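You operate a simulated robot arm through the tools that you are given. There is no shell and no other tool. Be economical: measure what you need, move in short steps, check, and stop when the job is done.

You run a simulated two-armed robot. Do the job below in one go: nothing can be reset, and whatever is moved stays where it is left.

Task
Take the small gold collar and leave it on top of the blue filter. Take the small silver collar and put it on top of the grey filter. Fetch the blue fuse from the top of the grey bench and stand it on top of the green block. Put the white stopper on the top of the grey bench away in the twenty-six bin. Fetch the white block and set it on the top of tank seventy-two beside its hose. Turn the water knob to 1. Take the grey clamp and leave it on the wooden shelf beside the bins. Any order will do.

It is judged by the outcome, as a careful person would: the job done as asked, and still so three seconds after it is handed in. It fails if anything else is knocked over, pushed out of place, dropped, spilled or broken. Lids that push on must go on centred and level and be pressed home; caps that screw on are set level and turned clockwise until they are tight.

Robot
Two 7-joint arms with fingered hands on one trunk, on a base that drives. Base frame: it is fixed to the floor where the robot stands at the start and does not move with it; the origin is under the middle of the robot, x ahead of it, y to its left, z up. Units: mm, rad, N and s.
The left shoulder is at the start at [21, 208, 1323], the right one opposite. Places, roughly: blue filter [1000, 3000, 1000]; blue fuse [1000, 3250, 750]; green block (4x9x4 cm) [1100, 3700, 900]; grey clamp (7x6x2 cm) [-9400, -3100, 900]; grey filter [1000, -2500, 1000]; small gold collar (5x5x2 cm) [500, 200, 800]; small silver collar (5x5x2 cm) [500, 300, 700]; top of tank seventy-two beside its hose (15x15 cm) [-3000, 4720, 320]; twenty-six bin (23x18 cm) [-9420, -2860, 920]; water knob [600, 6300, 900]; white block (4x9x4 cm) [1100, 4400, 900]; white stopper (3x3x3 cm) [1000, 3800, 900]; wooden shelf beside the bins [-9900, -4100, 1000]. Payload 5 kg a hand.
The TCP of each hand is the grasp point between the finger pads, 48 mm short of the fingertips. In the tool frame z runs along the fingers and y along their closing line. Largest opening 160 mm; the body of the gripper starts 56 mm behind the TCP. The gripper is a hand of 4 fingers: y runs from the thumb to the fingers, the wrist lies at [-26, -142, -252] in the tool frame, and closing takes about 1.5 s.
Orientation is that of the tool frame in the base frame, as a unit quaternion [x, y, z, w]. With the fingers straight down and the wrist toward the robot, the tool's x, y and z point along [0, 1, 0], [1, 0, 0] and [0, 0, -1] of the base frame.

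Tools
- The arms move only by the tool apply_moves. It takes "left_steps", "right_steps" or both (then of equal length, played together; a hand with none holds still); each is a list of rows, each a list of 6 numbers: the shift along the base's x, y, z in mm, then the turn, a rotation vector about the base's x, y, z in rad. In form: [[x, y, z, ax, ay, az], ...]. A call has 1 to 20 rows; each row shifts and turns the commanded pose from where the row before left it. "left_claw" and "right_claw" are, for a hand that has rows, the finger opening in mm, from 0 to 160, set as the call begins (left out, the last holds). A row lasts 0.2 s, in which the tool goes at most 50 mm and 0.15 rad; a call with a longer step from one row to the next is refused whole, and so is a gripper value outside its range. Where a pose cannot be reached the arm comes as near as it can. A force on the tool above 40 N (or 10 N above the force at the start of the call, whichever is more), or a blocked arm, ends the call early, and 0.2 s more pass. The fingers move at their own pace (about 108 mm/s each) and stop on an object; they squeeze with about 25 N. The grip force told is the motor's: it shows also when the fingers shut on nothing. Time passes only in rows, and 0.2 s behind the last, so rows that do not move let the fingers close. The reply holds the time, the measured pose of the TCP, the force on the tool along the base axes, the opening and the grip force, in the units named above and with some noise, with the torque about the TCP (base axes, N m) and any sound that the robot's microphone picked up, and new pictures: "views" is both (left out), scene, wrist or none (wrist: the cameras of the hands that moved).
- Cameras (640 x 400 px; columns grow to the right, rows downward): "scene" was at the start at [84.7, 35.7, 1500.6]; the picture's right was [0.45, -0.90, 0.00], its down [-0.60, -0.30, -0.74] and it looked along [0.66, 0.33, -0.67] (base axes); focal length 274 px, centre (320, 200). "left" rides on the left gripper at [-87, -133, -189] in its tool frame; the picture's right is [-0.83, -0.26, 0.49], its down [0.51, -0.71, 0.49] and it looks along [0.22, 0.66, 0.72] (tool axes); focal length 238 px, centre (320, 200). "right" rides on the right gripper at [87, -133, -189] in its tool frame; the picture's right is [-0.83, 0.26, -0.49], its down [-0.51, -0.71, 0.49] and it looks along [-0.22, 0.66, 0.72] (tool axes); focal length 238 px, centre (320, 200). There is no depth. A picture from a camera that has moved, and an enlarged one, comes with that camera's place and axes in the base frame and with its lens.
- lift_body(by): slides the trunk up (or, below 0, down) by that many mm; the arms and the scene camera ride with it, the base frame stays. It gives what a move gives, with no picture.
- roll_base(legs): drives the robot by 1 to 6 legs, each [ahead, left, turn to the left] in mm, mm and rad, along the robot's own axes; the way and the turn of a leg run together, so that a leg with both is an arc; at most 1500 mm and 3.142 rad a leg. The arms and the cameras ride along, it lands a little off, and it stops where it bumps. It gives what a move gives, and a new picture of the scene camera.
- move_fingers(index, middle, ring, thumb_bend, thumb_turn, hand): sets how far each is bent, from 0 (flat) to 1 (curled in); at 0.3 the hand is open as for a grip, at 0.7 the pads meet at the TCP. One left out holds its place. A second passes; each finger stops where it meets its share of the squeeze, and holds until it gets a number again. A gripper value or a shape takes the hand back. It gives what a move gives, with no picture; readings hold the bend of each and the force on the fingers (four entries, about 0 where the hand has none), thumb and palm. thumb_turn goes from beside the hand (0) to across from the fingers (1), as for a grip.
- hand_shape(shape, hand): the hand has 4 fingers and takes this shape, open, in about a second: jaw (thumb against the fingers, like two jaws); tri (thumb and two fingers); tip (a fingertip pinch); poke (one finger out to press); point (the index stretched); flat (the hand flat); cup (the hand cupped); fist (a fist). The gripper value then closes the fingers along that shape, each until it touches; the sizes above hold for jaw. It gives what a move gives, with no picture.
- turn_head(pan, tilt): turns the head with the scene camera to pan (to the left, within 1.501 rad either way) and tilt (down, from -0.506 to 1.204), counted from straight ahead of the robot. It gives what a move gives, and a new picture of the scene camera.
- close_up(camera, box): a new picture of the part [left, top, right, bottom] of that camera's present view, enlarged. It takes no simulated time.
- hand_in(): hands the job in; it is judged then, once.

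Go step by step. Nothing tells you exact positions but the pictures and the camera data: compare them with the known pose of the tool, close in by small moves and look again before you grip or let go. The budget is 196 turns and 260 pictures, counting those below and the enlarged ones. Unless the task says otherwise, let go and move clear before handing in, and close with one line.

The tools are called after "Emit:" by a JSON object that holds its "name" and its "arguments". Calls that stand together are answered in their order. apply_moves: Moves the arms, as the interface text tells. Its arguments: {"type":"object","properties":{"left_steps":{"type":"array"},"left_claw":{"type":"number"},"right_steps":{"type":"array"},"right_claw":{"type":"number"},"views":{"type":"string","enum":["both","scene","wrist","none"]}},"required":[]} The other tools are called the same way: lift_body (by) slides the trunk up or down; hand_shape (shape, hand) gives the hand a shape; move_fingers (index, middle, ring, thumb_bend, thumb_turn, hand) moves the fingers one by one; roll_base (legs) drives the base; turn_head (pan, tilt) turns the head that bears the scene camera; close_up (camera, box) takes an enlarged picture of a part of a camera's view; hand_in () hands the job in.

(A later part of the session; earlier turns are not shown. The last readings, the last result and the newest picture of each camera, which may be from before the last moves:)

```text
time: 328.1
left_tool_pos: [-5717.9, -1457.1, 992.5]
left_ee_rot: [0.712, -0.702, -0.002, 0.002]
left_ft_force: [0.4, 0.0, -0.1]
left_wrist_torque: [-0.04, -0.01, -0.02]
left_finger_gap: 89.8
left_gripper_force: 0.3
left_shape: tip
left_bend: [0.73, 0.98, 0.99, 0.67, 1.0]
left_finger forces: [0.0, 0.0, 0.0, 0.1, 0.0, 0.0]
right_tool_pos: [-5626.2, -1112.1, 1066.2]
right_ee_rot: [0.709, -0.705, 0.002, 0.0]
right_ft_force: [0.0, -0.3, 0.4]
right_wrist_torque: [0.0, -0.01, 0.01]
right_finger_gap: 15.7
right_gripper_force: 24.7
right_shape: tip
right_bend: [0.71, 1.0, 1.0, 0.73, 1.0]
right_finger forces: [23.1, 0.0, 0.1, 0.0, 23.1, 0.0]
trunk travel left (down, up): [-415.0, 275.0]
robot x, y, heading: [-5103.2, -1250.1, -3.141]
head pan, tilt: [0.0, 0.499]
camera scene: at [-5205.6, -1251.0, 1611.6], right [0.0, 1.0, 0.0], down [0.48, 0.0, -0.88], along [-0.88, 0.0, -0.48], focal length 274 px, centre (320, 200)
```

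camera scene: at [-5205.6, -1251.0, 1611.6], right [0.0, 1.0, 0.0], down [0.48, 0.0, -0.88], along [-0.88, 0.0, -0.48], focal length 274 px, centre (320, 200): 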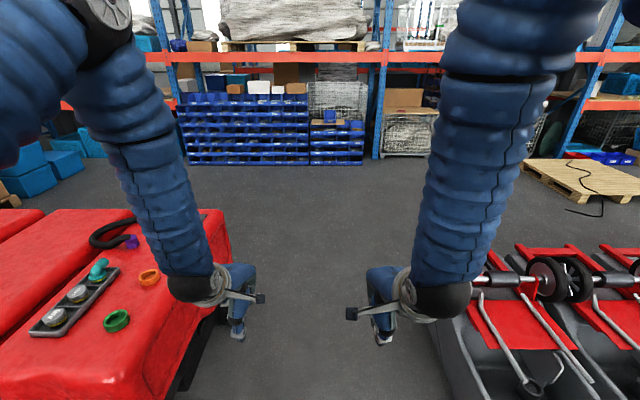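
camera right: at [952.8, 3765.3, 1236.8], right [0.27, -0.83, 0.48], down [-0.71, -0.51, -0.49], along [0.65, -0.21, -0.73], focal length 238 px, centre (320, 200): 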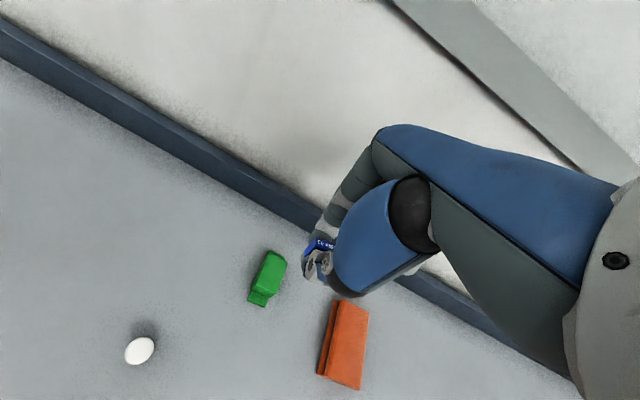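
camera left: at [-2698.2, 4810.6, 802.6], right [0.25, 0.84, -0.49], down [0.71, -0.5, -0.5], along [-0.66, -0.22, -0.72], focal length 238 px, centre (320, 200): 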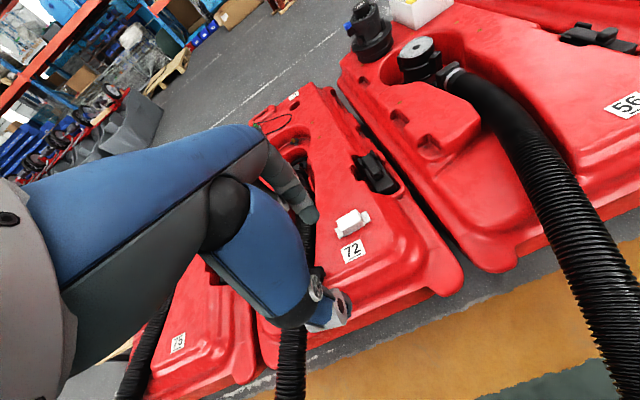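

The gap is centred. I'll drive through to x ≈ -7200.

Emit:
{"name": "roll_base", "arguments": {"legs": [[1100, 0, 0], [1000, 0, 0]]}}

Emit:
{"name": "turn_head", "arguments": {"pan": 0.6, "tilt": 0.3}}

```text
time: 338.5
left_tool_pos: [-7815.2, -1476.0, 992.6]
left_ee_rot: [0.715, -0.699, -0.002, 0.002]
left_ft_force: [-0.2, 0.0, 0.0]
left_wrist_torque: [-0.03, 0.01, 0.01]
left_finger_gap: 89.7
left_gripper_force: 0.0
left_shape: tip
left_bend: [0.73, 0.98, 0.99, 0.67, 1.0]
left_finger forces: [0.1, 0.0, 0.0, 0.1, 0.1, 0.0]
right_tool_pos: [-7723.9, -1132.0, 1066.2]
right_ee_rot: [0.711, -0.703, 0.002, -0.001]
right_ft_force: [-0.4, -0.3, 0.4]
right_wrist_torque: [-0.02, 0.01, -0.02]
right_finger_gap: 16.0
right_gripper_force: 25.3
right_shape: tip
right_bend: [0.71, 1.0, 1.0, 0.73, 1.0]
right_finger forces: [23.2, 0.0, 0.0, 0.0, 23.1, 0.1]
trunk travel left (down, up): [-415.0, 275.0]
robot x, y, heading: [-7202.8, -1266.4, -3.132]
head pan, tilt: [0.0, 0.499]
camera scene: at [-7302.5, -1267.2, 1611.6], right [-0.01, 1.0, 0.0], down [0.48, 0.01, -0.88], along [-0.88, -0.01, -0.48], focal length 274 px, centre (320, 200)
```

scene: 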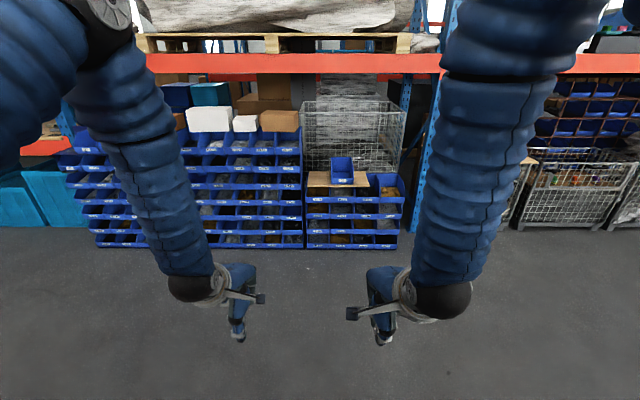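

```text
time: 339.5
left_tool_pos: [-7813.0, -1475.8, 994.4]
left_ee_rot: [0.714, -0.7, -0.003, 0.002]
left_ft_force: [0.0, 0.6, 0.1]
left_wrist_torque: [0.02, 0.02, 0.03]
left_finger_gap: 89.6
left_gripper_force: 0.0
left_shape: tip
left_bend: [0.73, 0.98, 0.99, 0.67, 1.0]
left_finger forces: [0.1, 0.1, 0.0, 0.0, 0.1, 0.0]
right_tool_pos: [-7723.2, -1132.2, 1066.5]
right_ee_rot: [0.712, -0.703, 0.001, 0.0]
right_ft_force: [0.2, -0.7, -0.3]
right_wrist_torque: [0.02, -0.01, 0.02]
right_finger_gap: 15.7
right_gripper_force: 25.2
right_shape: tip
right_bend: [0.71, 1.0, 1.0, 0.73, 1.0]
right_finger forces: [23.2, 0.0, 0.1, 0.1, 23.1, 0.0]
trunk travel left (down, up): [-415.0, 275.0]
robot x, y, heading: [-7198.4, -1264.8, -3.128]
head pan, tilt: [0.6, 0.3]
camera scene: at [-7287.8, -1319.8, 1630.0], right [-0.57, 0.82, 0.0], down [0.24, 0.17, -0.95], along [-0.78, -0.55, -0.3], focal length 274 px, centre (320, 200)
```

scene: 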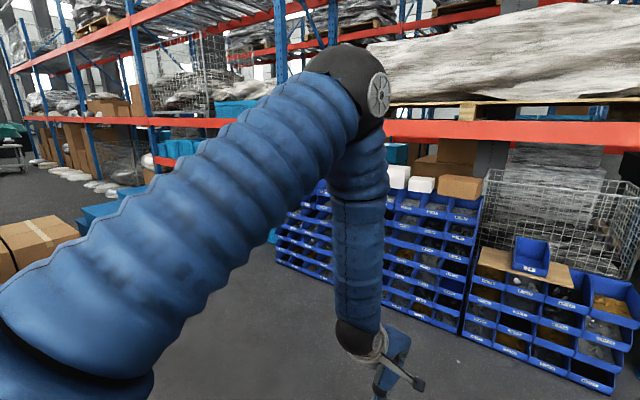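

The bins are in the rack ahead-left. I'll move forward and slide left to about y = -2800.

Emit:
{"name": "roll_base", "arguments": {"legs": [[500, 0, -0.012], [0, 1450, 0]]}}

Emit:
{"name": "turn_head", "arguments": {"pan": 0.0, "tilt": 0.3}}

```text
time: 349.2
left_tool_pos: [-8313.3, -2924.6, 993.5]
left_ee_rot: [0.714, -0.7, -0.003, 0.002]
left_ft_force: [0.2, -0.7, -1.0]
left_wrist_torque: [0.02, -0.03, 0.0]
left_finger_gap: 89.6
left_gripper_force: 0.0
left_shape: tip
left_bend: [0.73, 0.98, 0.99, 0.67, 1.0]
left_finger forces: [0.0, 0.0, 0.1, 0.0, 0.1, 0.1]
right_tool_pos: [-8222.9, -2580.1, 1066.9]
right_ee_rot: [0.711, -0.703, 0.001, 0.0]
right_ft_force: [0.1, 0.6, -1.0]
right_wrist_torque: [0.04, -0.02, 0.0]
right_finger_gap: 15.9
right_gripper_force: 25.1
right_shape: tip
right_bend: [0.71, 1.0, 1.0, 0.73, 1.0]
right_finger forces: [23.2, 0.1, 0.0, 0.0, 23.1, 0.0]
trunk travel left (down, up): [-415.0, 275.0]
robot x, y, heading: [-7702.8, -2711.5, -3.132]
head pan, tilt: [0.6, 0.3]
camera scene: at [-7787.6, -2769.1, 1630.0], right [-0.57, 0.82, 0.0], down [0.24, 0.17, -0.96], along [-0.78, -0.55, -0.3], focal length 274 px, centre (320, 200)
```

scene: 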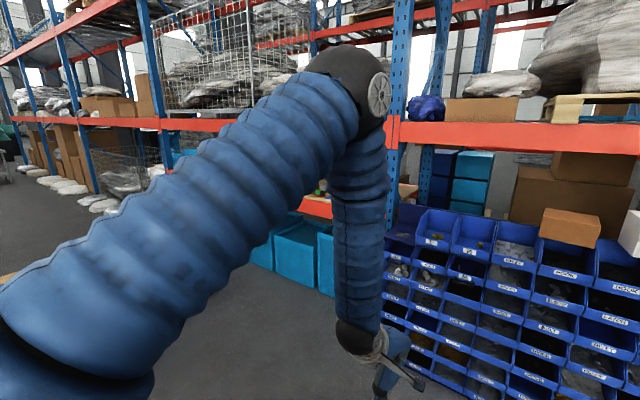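

```text
time: 350.2
left_tool_pos: [-8314.5, -2924.3, 993.1]
left_ee_rot: [0.713, -0.701, -0.002, 0.001]
left_ft_force: [-0.2, 0.0, 0.0]
left_wrist_torque: [0.02, 0.04, -0.01]
left_finger_gap: 89.9
left_gripper_force: 0.0
left_shape: tip
left_bend: [0.73, 0.98, 0.99, 0.67, 1.0]
left_finger forces: [0.0, 0.0, 0.1, 0.0, 0.0, 0.1]
right_tool_pos: [-8222.5, -2579.6, 1066.6]
right_ee_rot: [0.711, -0.703, 0.001, -0.001]
right_ft_force: [0.4, -0.7, 0.2]
right_wrist_torque: [0.03, 0.01, 0.0]
right_finger_gap: 16.0
right_gripper_force: 24.5
right_shape: tip
right_bend: [0.71, 1.0, 1.0, 0.73, 1.0]
right_finger forces: [23.1, 0.0, 0.0, 0.0, 23.1, 0.0]
trunk travel left (down, up): [-415.0, 275.0]
robot x, y, heading: [-7701.8, -2713.6, -3.132]
head pan, tilt: [0.0, 0.3]
camera scene: at [-7804.4, -2716.4, 1630.0], right [-0.01, 1.0, 0.0], down [0.3, 0.0, -0.96], along [-0.96, -0.01, -0.3], focal length 274 px, centre (320, 200)
```

scene: 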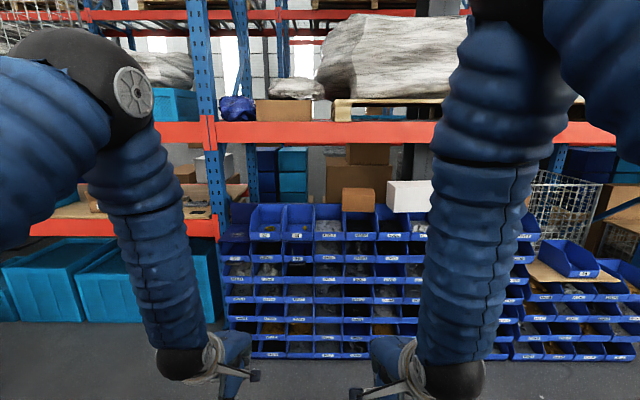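

The top-row bins are visible. I'll zoom in to read the labels and to find the clamp and the wooden shelf.

Emit:
{"name": "close_up", "arguments": {"camera": "scene", "box": [215, 170, 425, 300]}}

Emit:
{"name": "close_up", "arguments": {"camera": "scene", "box": [225, 195, 345, 255]}}

Emit:
{"name": "close_up", "arguments": {"camera": "scene", "box": [30, 130, 250, 250]}}

```text
3.05 times, centred on (320, 235) of scene
camera zoom: at [-7804.4, -2716.4, 1630.0], right [-0.01, 1.0, 0.0], down [0.3, 0.0, -0.96], along [-0.96, -0.01, -0.3], focal length 836 px, centre (320, 93)
```

zoom: 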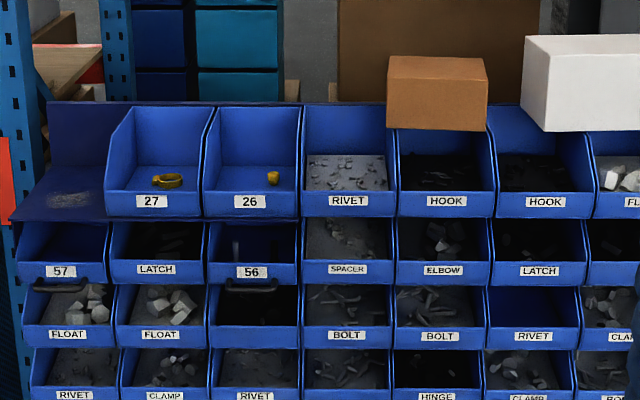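

```text
5.33 times, centred on (285, 225) of scene
camera zoom: at [-7804.4, -2716.4, 1630.0], right [-0.01, 1.0, 0.0], down [0.3, 0.0, -0.96], along [-0.96, -0.01, -0.3], focal length 1464 px, centre (507, 67)
```

zoom: 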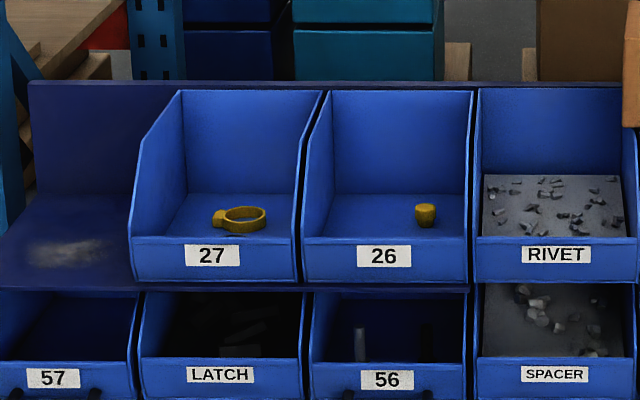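

```text
2.91 times, centred on (140, 190) of scene
camera zoom: at [-7804.4, -2716.4, 1630.0], right [-0.01, 1.0, 0.0], down [0.3, 0.0, -0.96], along [-0.96, -0.01, -0.3], focal length 798 px, centre (844, 229)
```

zoom: 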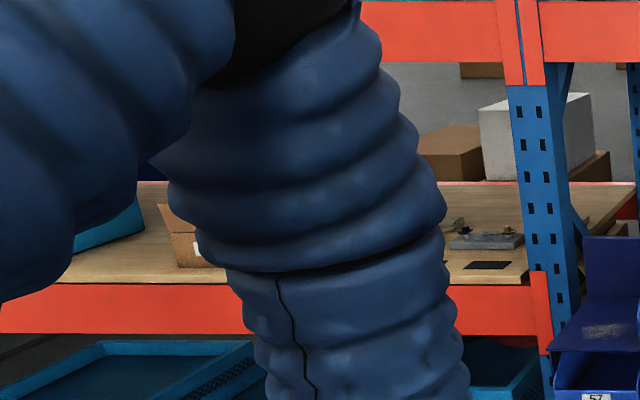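

Bin 26 is found, with a gold stopper already in it. Bin 27, left of it, holds a gold clamp, and I don't see the grey clamp yet. I'll get closer for a view into the bins.

Emit:
{"name": "roll_base", "arguments": {"legs": [[0, 310, -0.008], [550, 0, 0]]}}

Emit:
{"name": "turn_head", "arguments": {"pan": 0.0, "tilt": 0.5}}

Emit:
{"name": "close_up", "arguments": {"camera": "scene", "box": [220, 110, 460, 250]}}

```text
time: 355.1
left_tool_pos: [-8861.5, -3221.5, 993.3]
left_ee_rot: [0.709, -0.705, -0.002, 0.001]
left_ft_force: [-0.6, -0.4, -1.0]
left_wrist_torque: [0.0, -0.02, 0.02]
left_finger_gap: 89.9
left_gripper_force: 0.1
left_shape: tip
left_bend: [0.73, 0.98, 0.99, 0.67, 1.0]
left_finger forces: [0.1, 0.0, 0.0, 0.0, 0.0, 0.0]
right_tool_pos: [-8765.2, -2878.9, 1067.1]
right_ee_rot: [-0.706, 0.708, -0.002, 0.001]
right_ft_force: [0.1, -0.8, 0.1]
right_wrist_torque: [-0.02, -0.01, -0.02]
right_finger_gap: 15.7
right_gripper_force: 24.7
right_shape: tip
right_bend: [0.71, 1.0, 1.0, 0.73, 1.0]
right_finger forces: [23.1, 0.0, 0.1, 0.1, 23.1, 0.1]
trunk travel left (down, up): [-415.0, 275.0]
robot x, y, heading: [-8244.5, -3019.6, 3.138]
head pan, tilt: [0.0, 0.3]
camera scene: at [-8349.3, -3020.0, 1630.0], right [0.0, 1.0, 0.0], down [0.3, 0.0, -0.95], along [-0.95, 0.0, -0.3], focal length 274 px, centre (320, 200)
```

scene: 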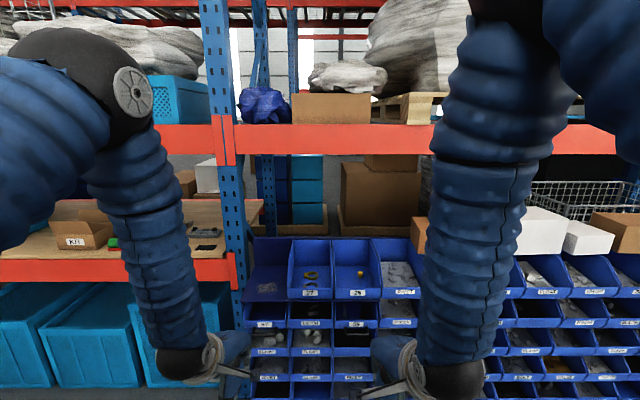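

```text
time: 355.8
left_tool_pos: [-8860.6, -3221.2, 992.3]
left_ee_rot: [0.71, -0.704, -0.002, 0.002]
left_ft_force: [-0.2, 0.0, -0.1]
left_wrist_torque: [0.02, 0.01, 0.01]
left_finger_gap: 89.8
left_gripper_force: 0.0
left_shape: tip
left_bend: [0.73, 0.98, 0.99, 0.67, 1.0]
left_finger forces: [0.1, 0.0, 0.0, 0.0, 0.0, 0.0]
right_tool_pos: [-8765.4, -2877.7, 1067.0]
right_ee_rot: [-0.706, 0.708, -0.001, 0.0]
right_ft_force: [0.7, -0.5, 0.5]
right_wrist_torque: [0.01, 0.04, -0.02]
right_finger_gap: 16.0
right_gripper_force: 24.8
right_shape: tip
right_bend: [0.71, 1.0, 1.0, 0.73, 1.0]
right_finger forces: [23.0, 0.1, 0.0, 0.0, 23.1, 0.0]
trunk travel left (down, up): [-415.0, 275.0]
robot x, y, heading: [-8242.9, -3017.5, 3.138]
head pan, tilt: [0.0, 0.499]
camera scene: at [-8346.0, -3020.0, 1611.7], right [0.0, 1.0, 0.0], down [0.48, 0.0, -0.88], along [-0.88, 0.0, -0.48], focal length 274 px, centre (320, 200)
```

scene: 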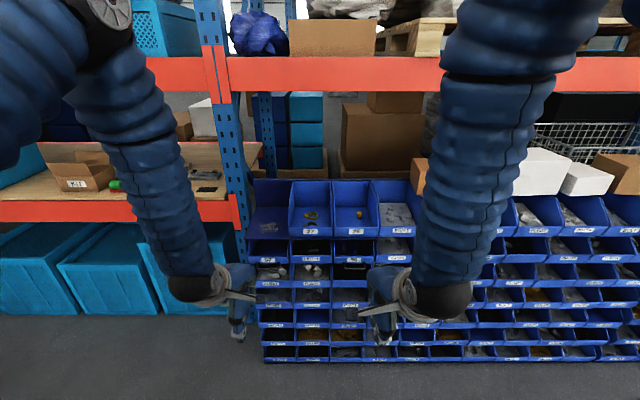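

```text
2.67 times, centred on (340, 180) of scene
camera zoom: at [-8346.0, -3020.0, 1611.7], right [0.0, 1.0, 0.0], down [0.48, 0.0, -0.88], along [-0.88, 0.0, -0.48], focal length 732 px, centre (267, 253)
```

zoom: 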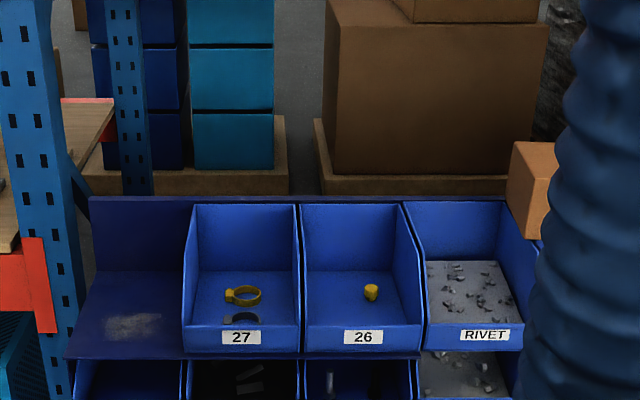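

I can now see a dark grey clamp lying in bin 27 behind its lip, with the gold one behind it. First the stopper: I'll tuck the left hand back and drive up so the right hand can reach into bin 26, centred near [-9410, -2870].

Emit:
{"name": "apply_moves", "arguments": {"left_steps": [[45, 0, 20, 0, 0, 0], [45, 0, 20, 0, 0, 0], [45, 0, 20, 0, 0, 0], [45, 0, 20, 0, 0, 0]], "views": "none"}}

Emit:
{"name": "roll_base", "arguments": {"legs": [[330, 0, 0]]}}

Emit:
{"name": "turn_head", "arguments": {"pan": -0.05, "tilt": 0.7}}

Emit:
{"name": "close_up", "arguments": {"camera": "scene", "box": [230, 80, 430, 230]}}

```text
time: 356.8
left_tool_pos: [-8721.1, -3217.0, 1060.4]
left_ee_rot: [0.709, -0.705, -0.001, 0.001]
left_ft_force: [0.6, 0.3, 0.1]
left_wrist_torque: [-0.04, -0.03, -0.04]
left_finger_gap: 89.8
left_gripper_force: 0.1
left_shape: tip
left_bend: [0.73, 0.98, 0.99, 0.67, 1.0]
left_finger forces: [0.0, 0.0, 0.0, 0.1, 0.0, 0.1]
left hand out of reach, approached as far as the arm can: row 4
right_tool_pos: [-8766.5, -2877.3, 1065.2]
right_ee_rot: [-0.706, 0.708, -0.003, 0.0]
right_ft_force: [-0.7, 0.6, -0.3]
right_wrist_torque: [-0.05, -0.02, 0.01]
right_finger_gap: 15.9
right_gripper_force: 24.6
right_shape: tip
right_bend: [0.71, 1.0, 1.0, 0.73, 1.0]
right_finger forces: [23.0, 0.1, 0.1, 0.0, 23.1, 0.1]
trunk travel left (down, up): [-415.0, 275.0]
robot x, y, heading: [-8244.8, -3015.8, 3.144]
head pan, tilt: [0.0, 0.499]
```

```text
time: 359.0
left_tool_pos: [-9051.3, -3214.9, 1059.8]
left_ee_rot: [0.71, -0.705, -0.002, 0.0]
left_ft_force: [-0.6, 0.6, -0.1]
left_wrist_torque: [0.0, -0.05, -0.01]
left_finger_gap: 89.7
left_gripper_force: 0.0
left_shape: tip
left_bend: [0.73, 0.98, 0.99, 0.67, 1.0]
left_finger forces: [0.0, 0.0, 0.0, 0.0, 0.0, 0.0]
right_tool_pos: [-9097.0, -2878.6, 1065.9]
right_ee_rot: [-0.706, 0.708, -0.003, 0.001]
right_ft_force: [-0.4, 0.1, -1.4]
right_wrist_torque: [-0.02, -0.04, -0.02]
right_finger_gap: 15.7
right_gripper_force: 24.9
right_shape: tip
right_bend: [0.71, 1.0, 1.0, 0.73, 1.0]
right_finger forces: [23.1, 0.0, 0.0, 0.1, 23.0, 0.0]
trunk travel left (down, up): [-415.0, 275.0]
robot x, y, heading: [-8572.9, -3020.8, 3.14]
head pan, tilt: [0.0, 0.499]
camera scene: at [-8677.4, -3018.9, 1611.6], right [0.0, 1.0, 0.0], down [0.48, 0.0, -0.88], along [-0.88, 0.0, -0.48], focal length 274 px, centre (320, 200)
```

scene: 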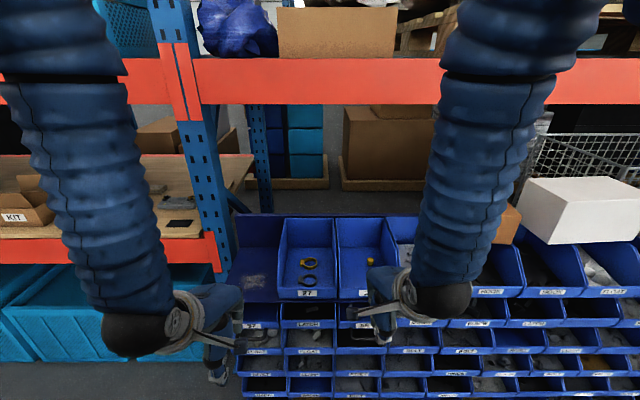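

```text
time: 359.7
left_tool_pos: [-9051.8, -3213.8, 1059.0]
left_ee_rot: [0.709, -0.705, -0.002, 0.0]
left_ft_force: [1.1, 0.2, 0.2]
left_wrist_torque: [-0.02, 0.02, -0.02]
left_finger_gap: 89.8
left_gripper_force: 0.0
left_shape: tip
left_bend: [0.73, 0.98, 0.99, 0.67, 1.0]
left_finger forces: [0.0, 0.0, 0.0, 0.0, 0.0, 0.0]
right_tool_pos: [-9095.0, -2875.9, 1066.3]
right_ee_rot: [-0.706, 0.708, -0.002, 0.0]
right_ft_force: [1.0, 0.4, -0.1]
right_wrist_torque: [0.0, 0.01, 0.04]
right_finger_gap: 16.1
right_gripper_force: 25.0
right_shape: tip
right_bend: [0.71, 1.0, 1.0, 0.73, 1.0]
right_finger forces: [23.0, 0.1, 0.1, 0.0, 23.0, 0.1]
trunk travel left (down, up): [-415.0, 275.0]
robot x, y, heading: [-8573.5, -3018.0, 3.138]
head pan, tilt: [-0.051, 0.7]
camera scene: at [-8670.3, -3014.6, 1594.0], right [0.05, 1.0, 0.0], down [0.64, -0.03, -0.77], along [-0.76, 0.04, -0.64], focal length 274 px, centre (320, 200)
```

scene: 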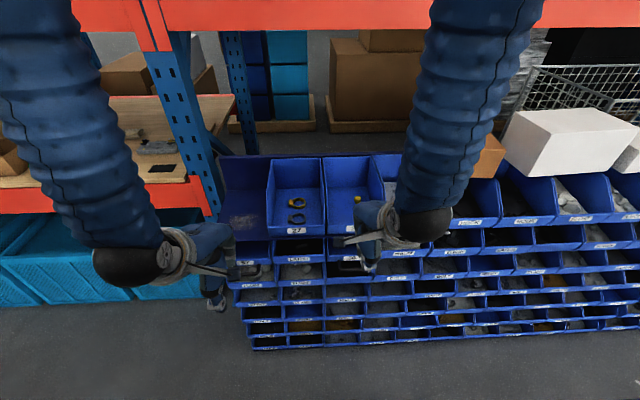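

```text
2.67 times, centred on (330, 155) of scene
camera zoom: at [-8670.3, -3014.6, 1594.0], right [0.05, 1.0, 0.0], down [0.64, -0.03, -0.77], along [-0.76, 0.04, -0.64], focal length 732 px, centre (293, 320)
```

zoom: 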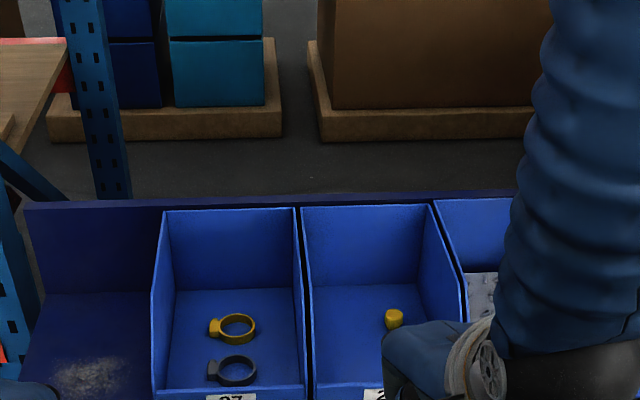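

Both clamps are now visible in bin 27, the grey one in front at about [-9372, -3054]. I'll take the stopper over bin 26 now.

Emit:
{"name": "apply_moves", "arguments": {"right_steps": [[-43, -1, 0, 0, 0, 0], [-43, -1, 0, 0, 0, 0], [-43, -1, 0, 0, 0, 0], [-43, -1, 0, 0, 0, 0], [-43, -1, 0, 0, 0, 0], [-43, -1, 0, 0, 0, 0], [-40, -2, 0, 0, 0, 0], [0, 0, 0, 0, 0, 0]]}}

```text
time: 361.5
left_tool_pos: [-9050.4, -3214.4, 1060.6]
left_ee_rot: [0.71, -0.705, -0.002, 0.001]
left_ft_force: [0.1, -0.2, 0.7]
left_wrist_torque: [-0.01, 0.07, -0.02]
left_finger_gap: 90.0
left_gripper_force: 0.0
left_shape: tip
left_bend: [0.73, 0.98, 0.99, 0.67, 1.0]
left_finger forces: [0.0, 0.0, 0.1, 0.1, 0.1, 0.0]
right_tool_pos: [-9393.5, -2886.0, 1067.1]
right_ee_rot: [-0.707, 0.707, -0.001, 0.0]
right_ft_force: [-0.4, -0.4, 0.0]
right_wrist_torque: [0.02, 0.05, -0.01]
right_finger_gap: 16.1
right_gripper_force: 25.1
right_shape: tip
right_bend: [0.71, 1.0, 1.0, 0.73, 1.0]
right_finger forces: [23.2, 0.0, 0.1, 0.1, 23.2, 0.0]
trunk travel left (down, up): [-415.0, 275.0]
robot x, y, heading: [-8573.2, -3020.6, 3.138]
head pan, tilt: [-0.051, 0.7]
camera scene: at [-8669.4, -3014.5, 1594.1], right [0.05, 1.0, 0.0], down [0.64, -0.03, -0.77], along [-0.76, 0.04, -0.64], focal length 274 px, centre (320, 200)
camera right: at [-9262.2, -2973.0, 1256.8], right [-0.26, 0.84, 0.48], down [0.71, 0.5, -0.49], along [-0.65, 0.22, -0.72], focal length 238 px, centre (320, 200)
```

scene: 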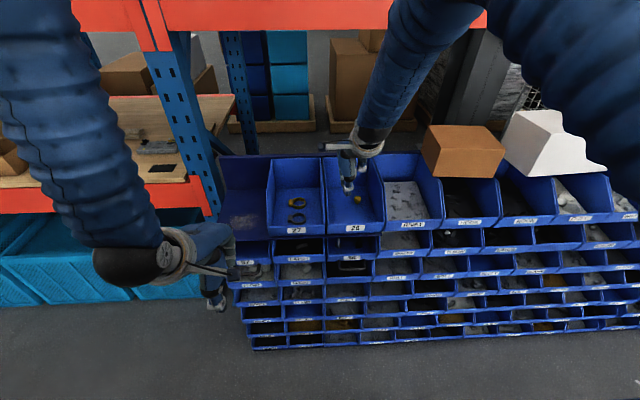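
right: 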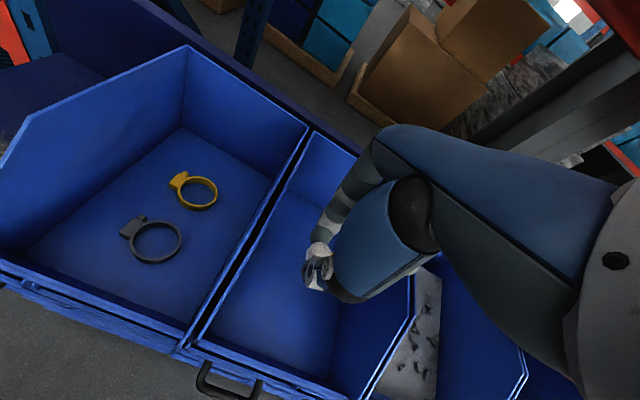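

Good view: the grey clamp's ring is at about [-9364, -3053, ~920]. I'll lower the stopper into bin 26.

Emit:
{"name": "apply_moves", "arguments": {"right_steps": [[0, 0, -20, 0, 0, 0], [0, 0, -25, 0, 0, 0], [0, 0, -20, 0, 0, 0], [0, 0, -10, 0, 0, 0], [0, 0, -5, 0, 0, 0], [0, 0, 0, 0, 0, 0]], "views": "wrist"}}

Emit:
{"name": "close_up", "arguments": {"camera": "scene", "box": [290, 130, 410, 250]}}

```text
time: 362.9
left_tool_pos: [-9051.7, -3213.9, 1059.6]
left_ee_rot: [0.709, -0.705, -0.002, 0.001]
left_ft_force: [-0.3, 0.2, 0.1]
left_wrist_torque: [0.02, 0.02, -0.02]
left_finger_gap: 90.0
left_gripper_force: 0.0
left_shape: tip
left_bend: [0.73, 0.98, 0.99, 0.67, 1.0]
left_finger forces: [0.1, 0.0, 0.0, 0.0, 0.0, 0.1]
right_tool_pos: [-9393.7, -2886.0, 987.4]
right_ee_rot: [-0.706, 0.708, -0.001, 0.0]
right_ft_force: [0.6, 1.2, -0.7]
right_wrist_torque: [0.02, 0.01, 0.01]
right_finger_gap: 15.9
right_gripper_force: 25.6
right_shape: tip
right_bend: [0.71, 1.0, 1.0, 0.73, 1.0]
right_finger forces: [23.1, 0.0, 0.0, 0.1, 23.1, 0.1]
trunk travel left (down, up): [-415.0, 275.0]
robot x, y, heading: [-8573.1, -3015.0, 3.139]
head pan, tilt: [-0.051, 0.7]
camera right: at [-9262.5, -2972.4, 1176.2], right [-0.26, 0.84, 0.48], down [0.71, 0.5, -0.49], along [-0.65, 0.22, -0.72], focal length 238 px, centre (320, 200)
```

right: 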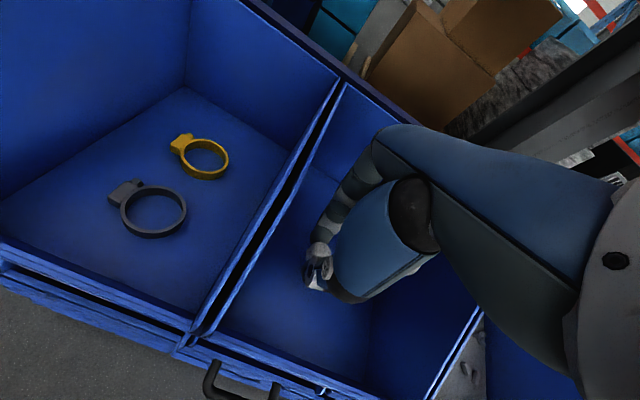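

```text
3.33 times, centred on (350, 190) of scene
camera zoom: at [-8670.5, -3014.6, 1594.0], right [0.05, 1.0, 0.0], down [0.64, -0.03, -0.76], along [-0.76, 0.04, -0.64], focal length 915 px, centre (220, 233)
```

zoom: 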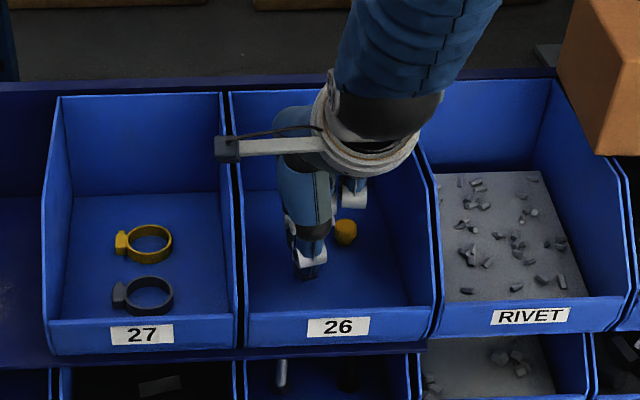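

Inside bin 26 and clear of the walls. I'll lower the last bit.

Emit:
{"name": "apply_moves", "arguments": {"right_steps": [[0, 0, -4, 0, 0, 0], [0, 0, -3, 0, 0, 0], [0, 0, -2, 0, 0, 0], [0, 0, -2, 0, 0, 0], [0, 0, -2, 0, 0, 0], [0, 0, 0, 0, 0, 0]], "views": "none"}}

Emit:
{"name": "close_up", "arguments": {"camera": "right", "box": [230, 200, 390, 320]}}

```text
time: 364.3
left_tool_pos: [-9051.7, -3213.2, 1060.9]
left_ee_rot: [0.709, -0.705, -0.002, 0.0]
left_ft_force: [0.8, 0.1, 0.6]
left_wrist_torque: [0.01, 0.04, -0.04]
left_finger_gap: 89.9
left_gripper_force: 0.1
left_shape: tip
left_bend: [0.73, 0.98, 0.99, 0.67, 1.0]
left_finger forces: [0.0, 0.0, 0.0, 0.0, 0.0, 0.0]
right_tool_pos: [-9393.9, -2885.6, 973.0]
right_ee_rot: [-0.707, 0.708, -0.001, 0.0]
right_ft_force: [-0.2, -0.5, -0.3]
right_wrist_torque: [-0.01, 0.02, 0.0]
right_finger_gap: 15.8
right_gripper_force: 25.2
right_shape: tip
right_bend: [0.71, 1.0, 1.0, 0.73, 1.0]
right_finger forces: [23.1, 0.1, 0.1, 0.0, 23.1, 0.1]
trunk travel left (down, up): [-415.0, 275.0]
robot x, y, heading: [-8577.2, -3016.2, 3.136]
head pan, tilt: [-0.051, 0.7]
```

```text
3.33 times, centred on (310, 260) of right
camera zoom: at [-9262.7, -2972.5, 1162.7], right [-0.26, 0.84, 0.48], down [0.71, 0.5, -0.49], along [-0.65, 0.22, -0.72], focal length 794 px, centre (353, 0)
```

zoom: 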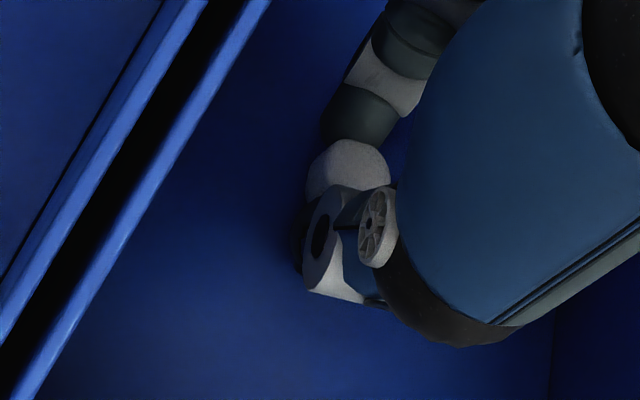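

Emit:
{"name": "apply_moves", "arguments": {"right_steps": [[0, 0, -2, 0, 0, 0], [0, 0, -2, 0, 0, 0], [0, 0, -2, 0, 0, 0], [0, 0, 0, 0, 0, 0]], "views": "none"}}

```text
time: 365.3
left_tool_pos: [-9051.7, -3214.3, 1060.9]
left_ee_rot: [0.709, -0.705, -0.002, 0.001]
left_ft_force: [0.7, -0.1, 0.4]
left_wrist_torque: [-0.07, -0.01, -0.01]
left_finger_gap: 90.0
left_gripper_force: 0.0
left_shape: tip
left_bend: [0.73, 0.98, 0.99, 0.67, 1.0]
left_finger forces: [0.1, 0.1, 0.1, 0.0, 0.0, 0.0]
right_tool_pos: [-9394.3, -2885.2, 969.9]
right_ee_rot: [-0.707, 0.707, 0.001, -0.001]
right_ft_force: [1.4, 0.1, 18.8]
right_wrist_torque: [-0.03, 0.07, 0.0]
right_finger_gap: 16.9
right_gripper_force: 25.2
right_shape: tip
right_bend: [0.71, 1.0, 1.0, 0.73, 1.0]
right_finger forces: [26.9, 0.1, 0.1, 0.0, 28.9, 0.0]
trunk travel left (down, up): [-415.0, 275.0]
robot x, y, heading: [-8578.3, -3018.6, 3.138]
head pan, tilt: [-0.051, 0.7]
```

Contact with the bin floor at TCP z ≈ 970, so the floor is at about 910. I'll ease up, release and withdraw.

Emit:
{"name": "apply_moves", "arguments": {"right_steps": [[0, 0, 3, 0, 0, 0], [0, 0, 0, 0, 0, 0]], "views": "none"}}

Emit:
{"name": "apply_moves", "arguments": {"right_steps": [[0, 0, 0, 0, 0, 0], [0, 0, 0, 0, 0, 0], [0, 0, 0, 0, 0, 0], [0, 0, 15, 0, 0, 0], [0, 0, 35, 0, 0, 0], [0, 0, 45, 0, 0, 0], [0, 0, 20, 0, 0, 0], [45, 0, 0, 0, 0, 0], [45, 0, 0, 0, 0, 0]], "right_claw": 55, "views": "wrist"}}

Emit:
{"name": "close_up", "arguments": {"camera": "scene", "box": [250, 140, 410, 250]}}

```text
time: 365.9
left_tool_pos: [-9049.8, -3214.2, 1060.6]
left_ee_rot: [0.709, -0.705, -0.002, 0.001]
left_ft_force: [-0.5, -0.6, 0.2]
left_wrist_torque: [0.0, 0.0, 0.0]
left_finger_gap: 89.9
left_gripper_force: 0.1
left_shape: tip
left_bend: [0.73, 0.98, 0.99, 0.67, 1.0]
left_finger forces: [0.1, 0.0, 0.0, 0.1, 0.0, 0.0]
right_tool_pos: [-9394.6, -2886.8, 971.7]
right_ee_rot: [-0.706, 0.708, -0.001, -0.001]
right_ft_force: [-2.5, 0.0, 8.9]
right_wrist_torque: [-0.09, 0.21, 0.04]
right_finger_gap: 16.5
right_gripper_force: 25.3
right_shape: tip
right_bend: [0.71, 1.0, 1.0, 0.73, 1.0]
right_finger forces: [28.0, 0.1, 0.1, 0.0, 25.4, 0.0]
trunk travel left (down, up): [-415.0, 275.0]
robot x, y, heading: [-8574.3, -3019.3, 3.135]
head pan, tilt: [-0.051, 0.7]
```

```text
time: 367.9
left_tool_pos: [-9050.8, -3214.4, 1061.1]
left_ee_rot: [0.709, -0.705, -0.001, 0.001]
left_ft_force: [0.4, -0.7, 0.7]
left_wrist_torque: [0.0, 0.06, 0.0]
left_finger_gap: 89.4
left_gripper_force: 0.1
left_shape: tip
left_bend: [0.73, 0.98, 0.99, 0.67, 1.0]
left_finger forces: [0.0, 0.2, 0.0, 0.0, 0.0, 0.0]
right_tool_pos: [-9304.0, -2886.2, 1087.2]
right_ee_rot: [-0.707, 0.708, -0.002, -0.002]
right_ft_force: [0.0, -0.3, 1.5]
right_wrist_torque: [0.01, 0.01, 0.01]
right_finger_gap: 54.9
right_gripper_force: 0.1
right_shape: tip
right_bend: [0.73, 0.98, 0.99, 0.73, 1.0]
right_finger forces: [0.0, 0.0, 0.1, 0.0, 0.0, 0.1]
trunk travel left (down, up): [-415.0, 275.0]
robot x, y, heading: [-8572.3, -3017.0, 3.14]
head pan, tilt: [-0.051, 0.7]
camera right: at [-9171.3, -2972.8, 1275.6], right [-0.26, 0.84, 0.48], down [0.71, 0.5, -0.49], along [-0.66, 0.22, -0.72], focal length 238 px, centre (320, 200)
```

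right: 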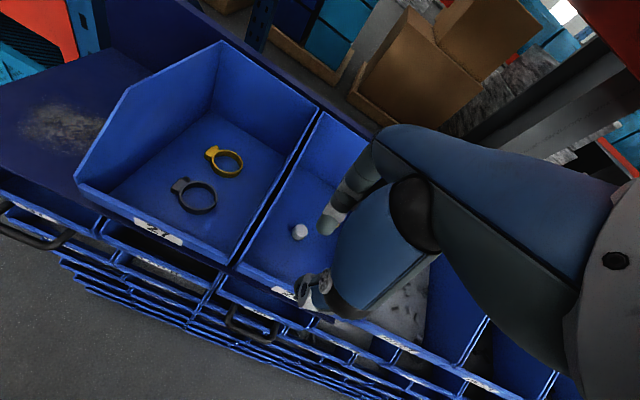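

```text
3.64 times, centred on (330, 195) of scene
camera zoom: at [-8669.1, -3014.8, 1594.1], right [0.05, 1.0, 0.0], down [0.64, -0.03, -0.77], along [-0.76, 0.04, -0.64], focal length 998 px, centre (284, 218)
```

zoom: 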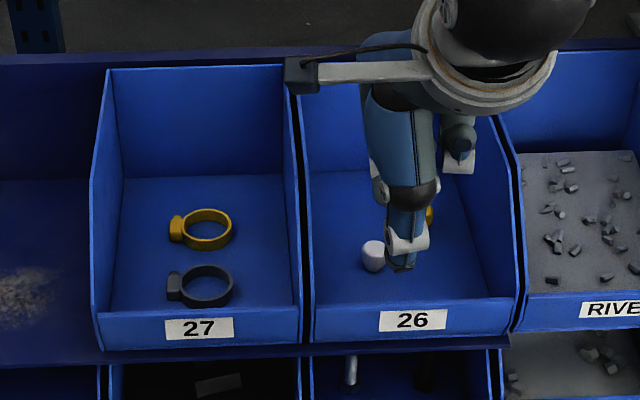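

The stopper is in bin 26. For the grey clamp I'll use the left hand, yawed 30° so the index goes between the clamps and the thumb clears the lip. First I'll retract the right hand and bring the left over it, high.

Emit:
{"name": "apply_moves", "arguments": {"right_steps": [[45, 0, 0, 0, 0, 0], [45, 0, 0, 0, 0, 0], [45, 5, 0, 0, 0, 0], [45, 10, 0, 0, 0, 0], [0, 0, 0, 0, 0, 0], [0, 0, 0, 0, 0, 0], [0, 0, 0, 0, 0, 0], [0, 0, 0, 0, 0, 0], [0, 0, 0, 0, 0, 0], [0, 0, 0, 0, 0, 0], [0, 0, 0, 0, 0, 0]], "left_steps": [[0, 20, 0, 0, 0, 0], [-34, 16, 0, 0, 0, -0.058], [-35, 16, 0, 0, 0, -0.058], [-35, 16, 0, 0, 0, -0.058], [-35, 16, 0, 0, 0, -0.058], [-35, 16, 0, 0, 0, -0.058], [-35, 16, 0, 0, 0, -0.058], [-35, 16, 0, 0, 0, -0.058], [-35, 16, 0, 0, 0, -0.058], [-35, 16, 0, 0, 0, -0.058], [0, 0, 0, 0, 0, 0]], "left_claw": 62, "views": "both"}}

Emit:
{"name": "close_up", "arguments": {"camera": "left", "box": [240, 170, 420, 320]}}

```text
time: 370.3
left_tool_pos: [-9364.5, -3051.8, 1061.2]
left_ee_rot: [-0.503, 0.864, 0.003, 0.0]
left_ft_force: [-0.3, 0.2, -0.1]
left_wrist_torque: [0.0, 0.05, 0.02]
left_finger_gap: 62.9
left_gripper_force: 0.0
left_shape: tip
left_bend: [0.73, 0.98, 0.99, 0.73, 1.0]
left_finger forces: [0.0, 0.0, 0.0, 0.0, 0.1, 0.0]
right_tool_pos: [-9122.5, -2871.5, 1084.8]
right_ee_rot: [-0.707, 0.708, -0.001, 0.0]
right_ft_force: [0.2, 0.6, 0.7]
right_wrist_torque: [0.02, 0.07, -0.01]
right_finger_gap: 54.5
right_gripper_force: 0.1
right_shape: tip
right_bend: [0.73, 0.98, 0.99, 0.73, 1.0]
right_finger forces: [0.1, 0.0, 0.0, 0.1, 0.0, 0.0]
trunk travel left (down, up): [-415.0, 275.0]
robot x, y, heading: [-8576.8, -3017.2, 3.141]
head pan, tilt: [-0.051, 0.7]
camera scene: at [-8668.9, -3014.6, 1594.1], right [0.05, 1.0, 0.0], down [0.64, -0.03, -0.77], along [-0.76, 0.04, -0.64], focal length 274 px, centre (320, 200)
camera right: at [-8991.3, -2957.9, 1273.9], right [-0.26, 0.84, 0.48], down [0.71, 0.5, -0.49], along [-0.65, 0.22, -0.72], focal length 238 px, centre (320, 200)
camera left: at [-9205.6, -3041.3, 1249.6], right [0.64, 0.6, -0.49], down [0.37, -0.79, -0.49], along [-0.68, 0.14, -0.72], focal length 238 px, centre (320, 200)
```

scene: 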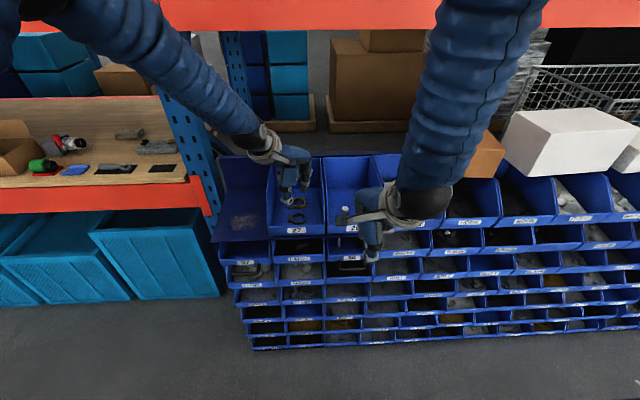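
right: 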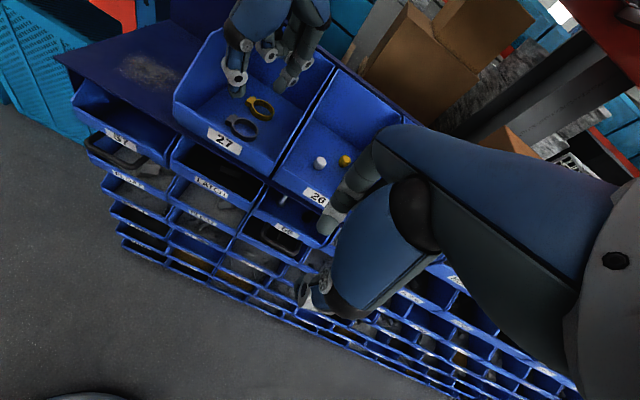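
left: 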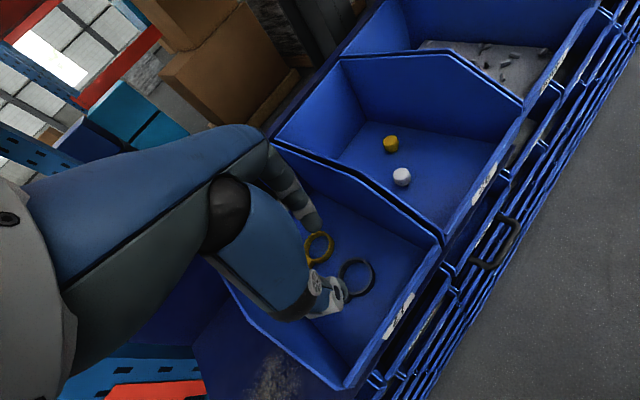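

```text
2.67 times, centred on (330, 245) of left
camera zoom: at [-9205.6, -3041.3, 1249.6], right [0.64, 0.6, -0.49], down [0.37, -0.79, -0.49], along [-0.68, 0.14, -0.72], focal length 636 px, centre (293, 80)
```

zoom: 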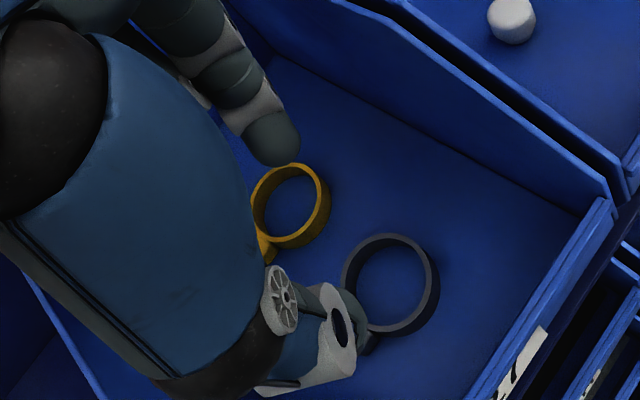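

The ring centre is confirmed at [-9366, -3050], 84 mm in front of the gold one. I'll descend partway with a narrower opening and check.

Emit:
{"name": "apply_moves", "arguments": {"left_steps": [[-1, 2, -25, 0, 0, 0], [0, 0, -25, 0, 0, 0], [0, 0, -18, 0, 0, 0], [0, 0, 0, 0, 0, 0]], "left_claw": 58, "views": "none"}}

Emit:
{"name": "close_up", "arguments": {"camera": "left", "box": [260, 180, 400, 310]}}

Emit:
{"name": "close_up", "arguments": {"camera": "right", "box": [190, 30, 330, 160]}}

```text
time: 371.3
left_tool_pos: [-9367.1, -3048.3, 991.9]
left_ee_rot: [-0.504, 0.864, 0.002, 0.001]
left_ft_force: [-0.4, 0.1, 0.9]
left_wrist_torque: [-0.01, 0.08, 0.01]
left_finger_gap: 58.8
left_gripper_force: 0.2
left_shape: tip
left_bend: [0.73, 0.98, 0.99, 0.73, 1.0]
left_finger forces: [0.0, 0.0, 0.1, 0.0, 0.0, 0.0]
right_tool_pos: [-9123.5, -2870.6, 1083.8]
right_ee_rot: [-0.707, 0.707, -0.001, -0.001]
right_ft_force: [0.3, 0.2, 0.0]
right_wrist_torque: [-0.01, 0.05, 0.01]
right_finger_gap: 54.6
right_gripper_force: 0.0
right_shape: tip
right_bend: [0.73, 0.98, 0.99, 0.73, 1.0]
right_finger forces: [0.0, 0.0, 0.1, 0.1, 0.0, 0.0]
trunk travel left (down, up): [-415.0, 275.0]
robot x, y, heading: [-8575.5, -3017.9, 3.139]
head pan, tilt: [-0.051, 0.7]
```

```text
3.08 times, centred on (330, 245) of left
camera zoom: at [-9207.8, -3038.9, 1180.9], right [0.64, 0.6, -0.49], down [0.37, -0.79, -0.49], along [-0.68, 0.14, -0.72], focal length 733 px, centre (289, 62)
```

zoom: 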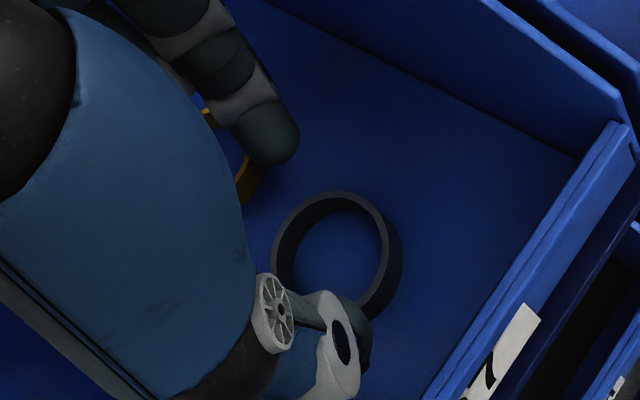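

```text
3.08 times, centred on (260, 95) of right
camera zoom: at [-8992.2, -2957.8, 1273.6], right [-0.26, 0.84, 0.48], down [0.71, 0.5, -0.49], along [-0.65, 0.22, -0.72], focal length 733 px, centre (505, 523)
```

zoom: 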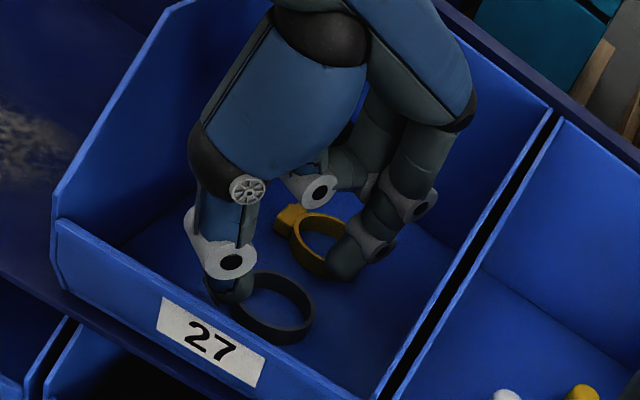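

Clearances look adequate: index about 11 mm from the gold clamp, thumb clear of the lip and the housing. I'll lower to grip height.

Emit:
{"name": "apply_moves", "arguments": {"left_steps": [[0, 0, -10, 0, 0, 0], [0, 0, -8, 0, 0, 0], [0, 0, -6, 0, 0, 0], [0, 0, 0, 0, 0, 0]], "views": "none"}}

Emit:
{"name": "close_up", "arguments": {"camera": "right", "box": [190, 30, 330, 160]}}

Emit:
{"name": "close_up", "arguments": {"camera": "left", "box": [260, 180, 400, 310]}}

```text
time: 372.3
left_tool_pos: [-9366.6, -3048.0, 966.6]
left_ee_rot: [-0.504, 0.864, 0.002, 0.0]
left_ft_force: [-0.5, -0.3, 1.1]
left_wrist_torque: [-0.07, 0.0, 0.01]
left_finger_gap: 58.7
left_gripper_force: 0.1
left_shape: tip
left_bend: [0.73, 0.98, 0.99, 0.73, 1.0]
left_finger forces: [0.0, 0.0, 0.0, 0.1, 0.0, 0.1]
right_tool_pos: [-9124.2, -2870.3, 1084.4]
right_ee_rot: [-0.707, 0.708, -0.001, 0.001]
right_ft_force: [-1.0, -0.1, 0.7]
right_wrist_torque: [-0.01, 0.02, 0.0]
right_finger_gap: 54.5
right_gripper_force: 0.0
right_shape: tip
right_bend: [0.73, 0.98, 0.99, 0.73, 1.0]
right_finger forces: [0.1, 0.1, 0.0, 0.0, 0.0, 0.0]
trunk travel left (down, up): [-415.0, 275.0]
robot x, y, heading: [-8571.6, -3017.9, 3.136]
head pan, tilt: [-0.051, 0.7]
```

```text
3.08 times, centred on (260, 95) of right
camera zoom: at [-8992.5, -2957.8, 1273.4], right [-0.26, 0.84, 0.48], down [0.71, 0.5, -0.49], along [-0.65, 0.22, -0.72], focal length 733 px, centre (505, 523)
```

zoom: 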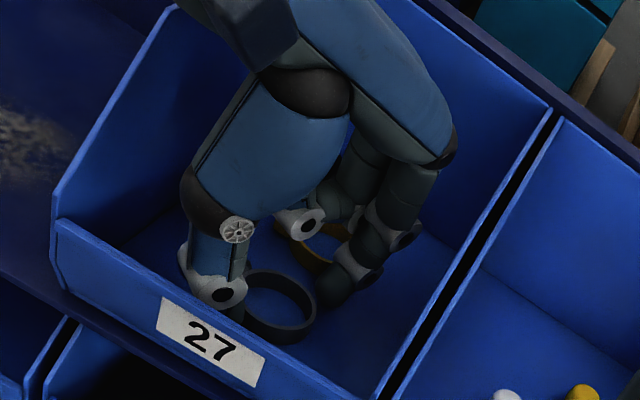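

```text
3.08 times, centred on (330, 245) of left
camera zoom: at [-9208.1, -3038.6, 1157.1], right [0.64, 0.6, -0.49], down [0.37, -0.79, -0.49], along [-0.68, 0.14, -0.72], focal length 733 px, centre (289, 62)
```

zoom: 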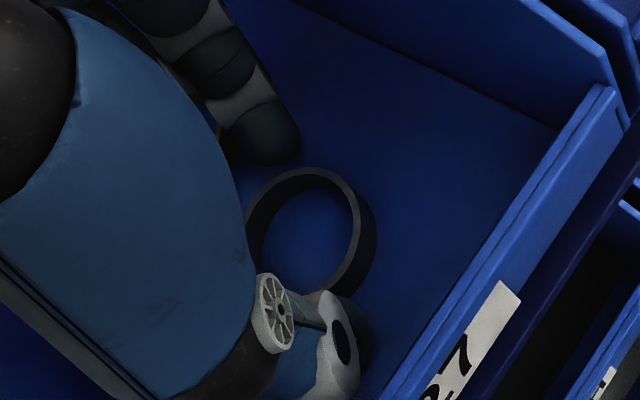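

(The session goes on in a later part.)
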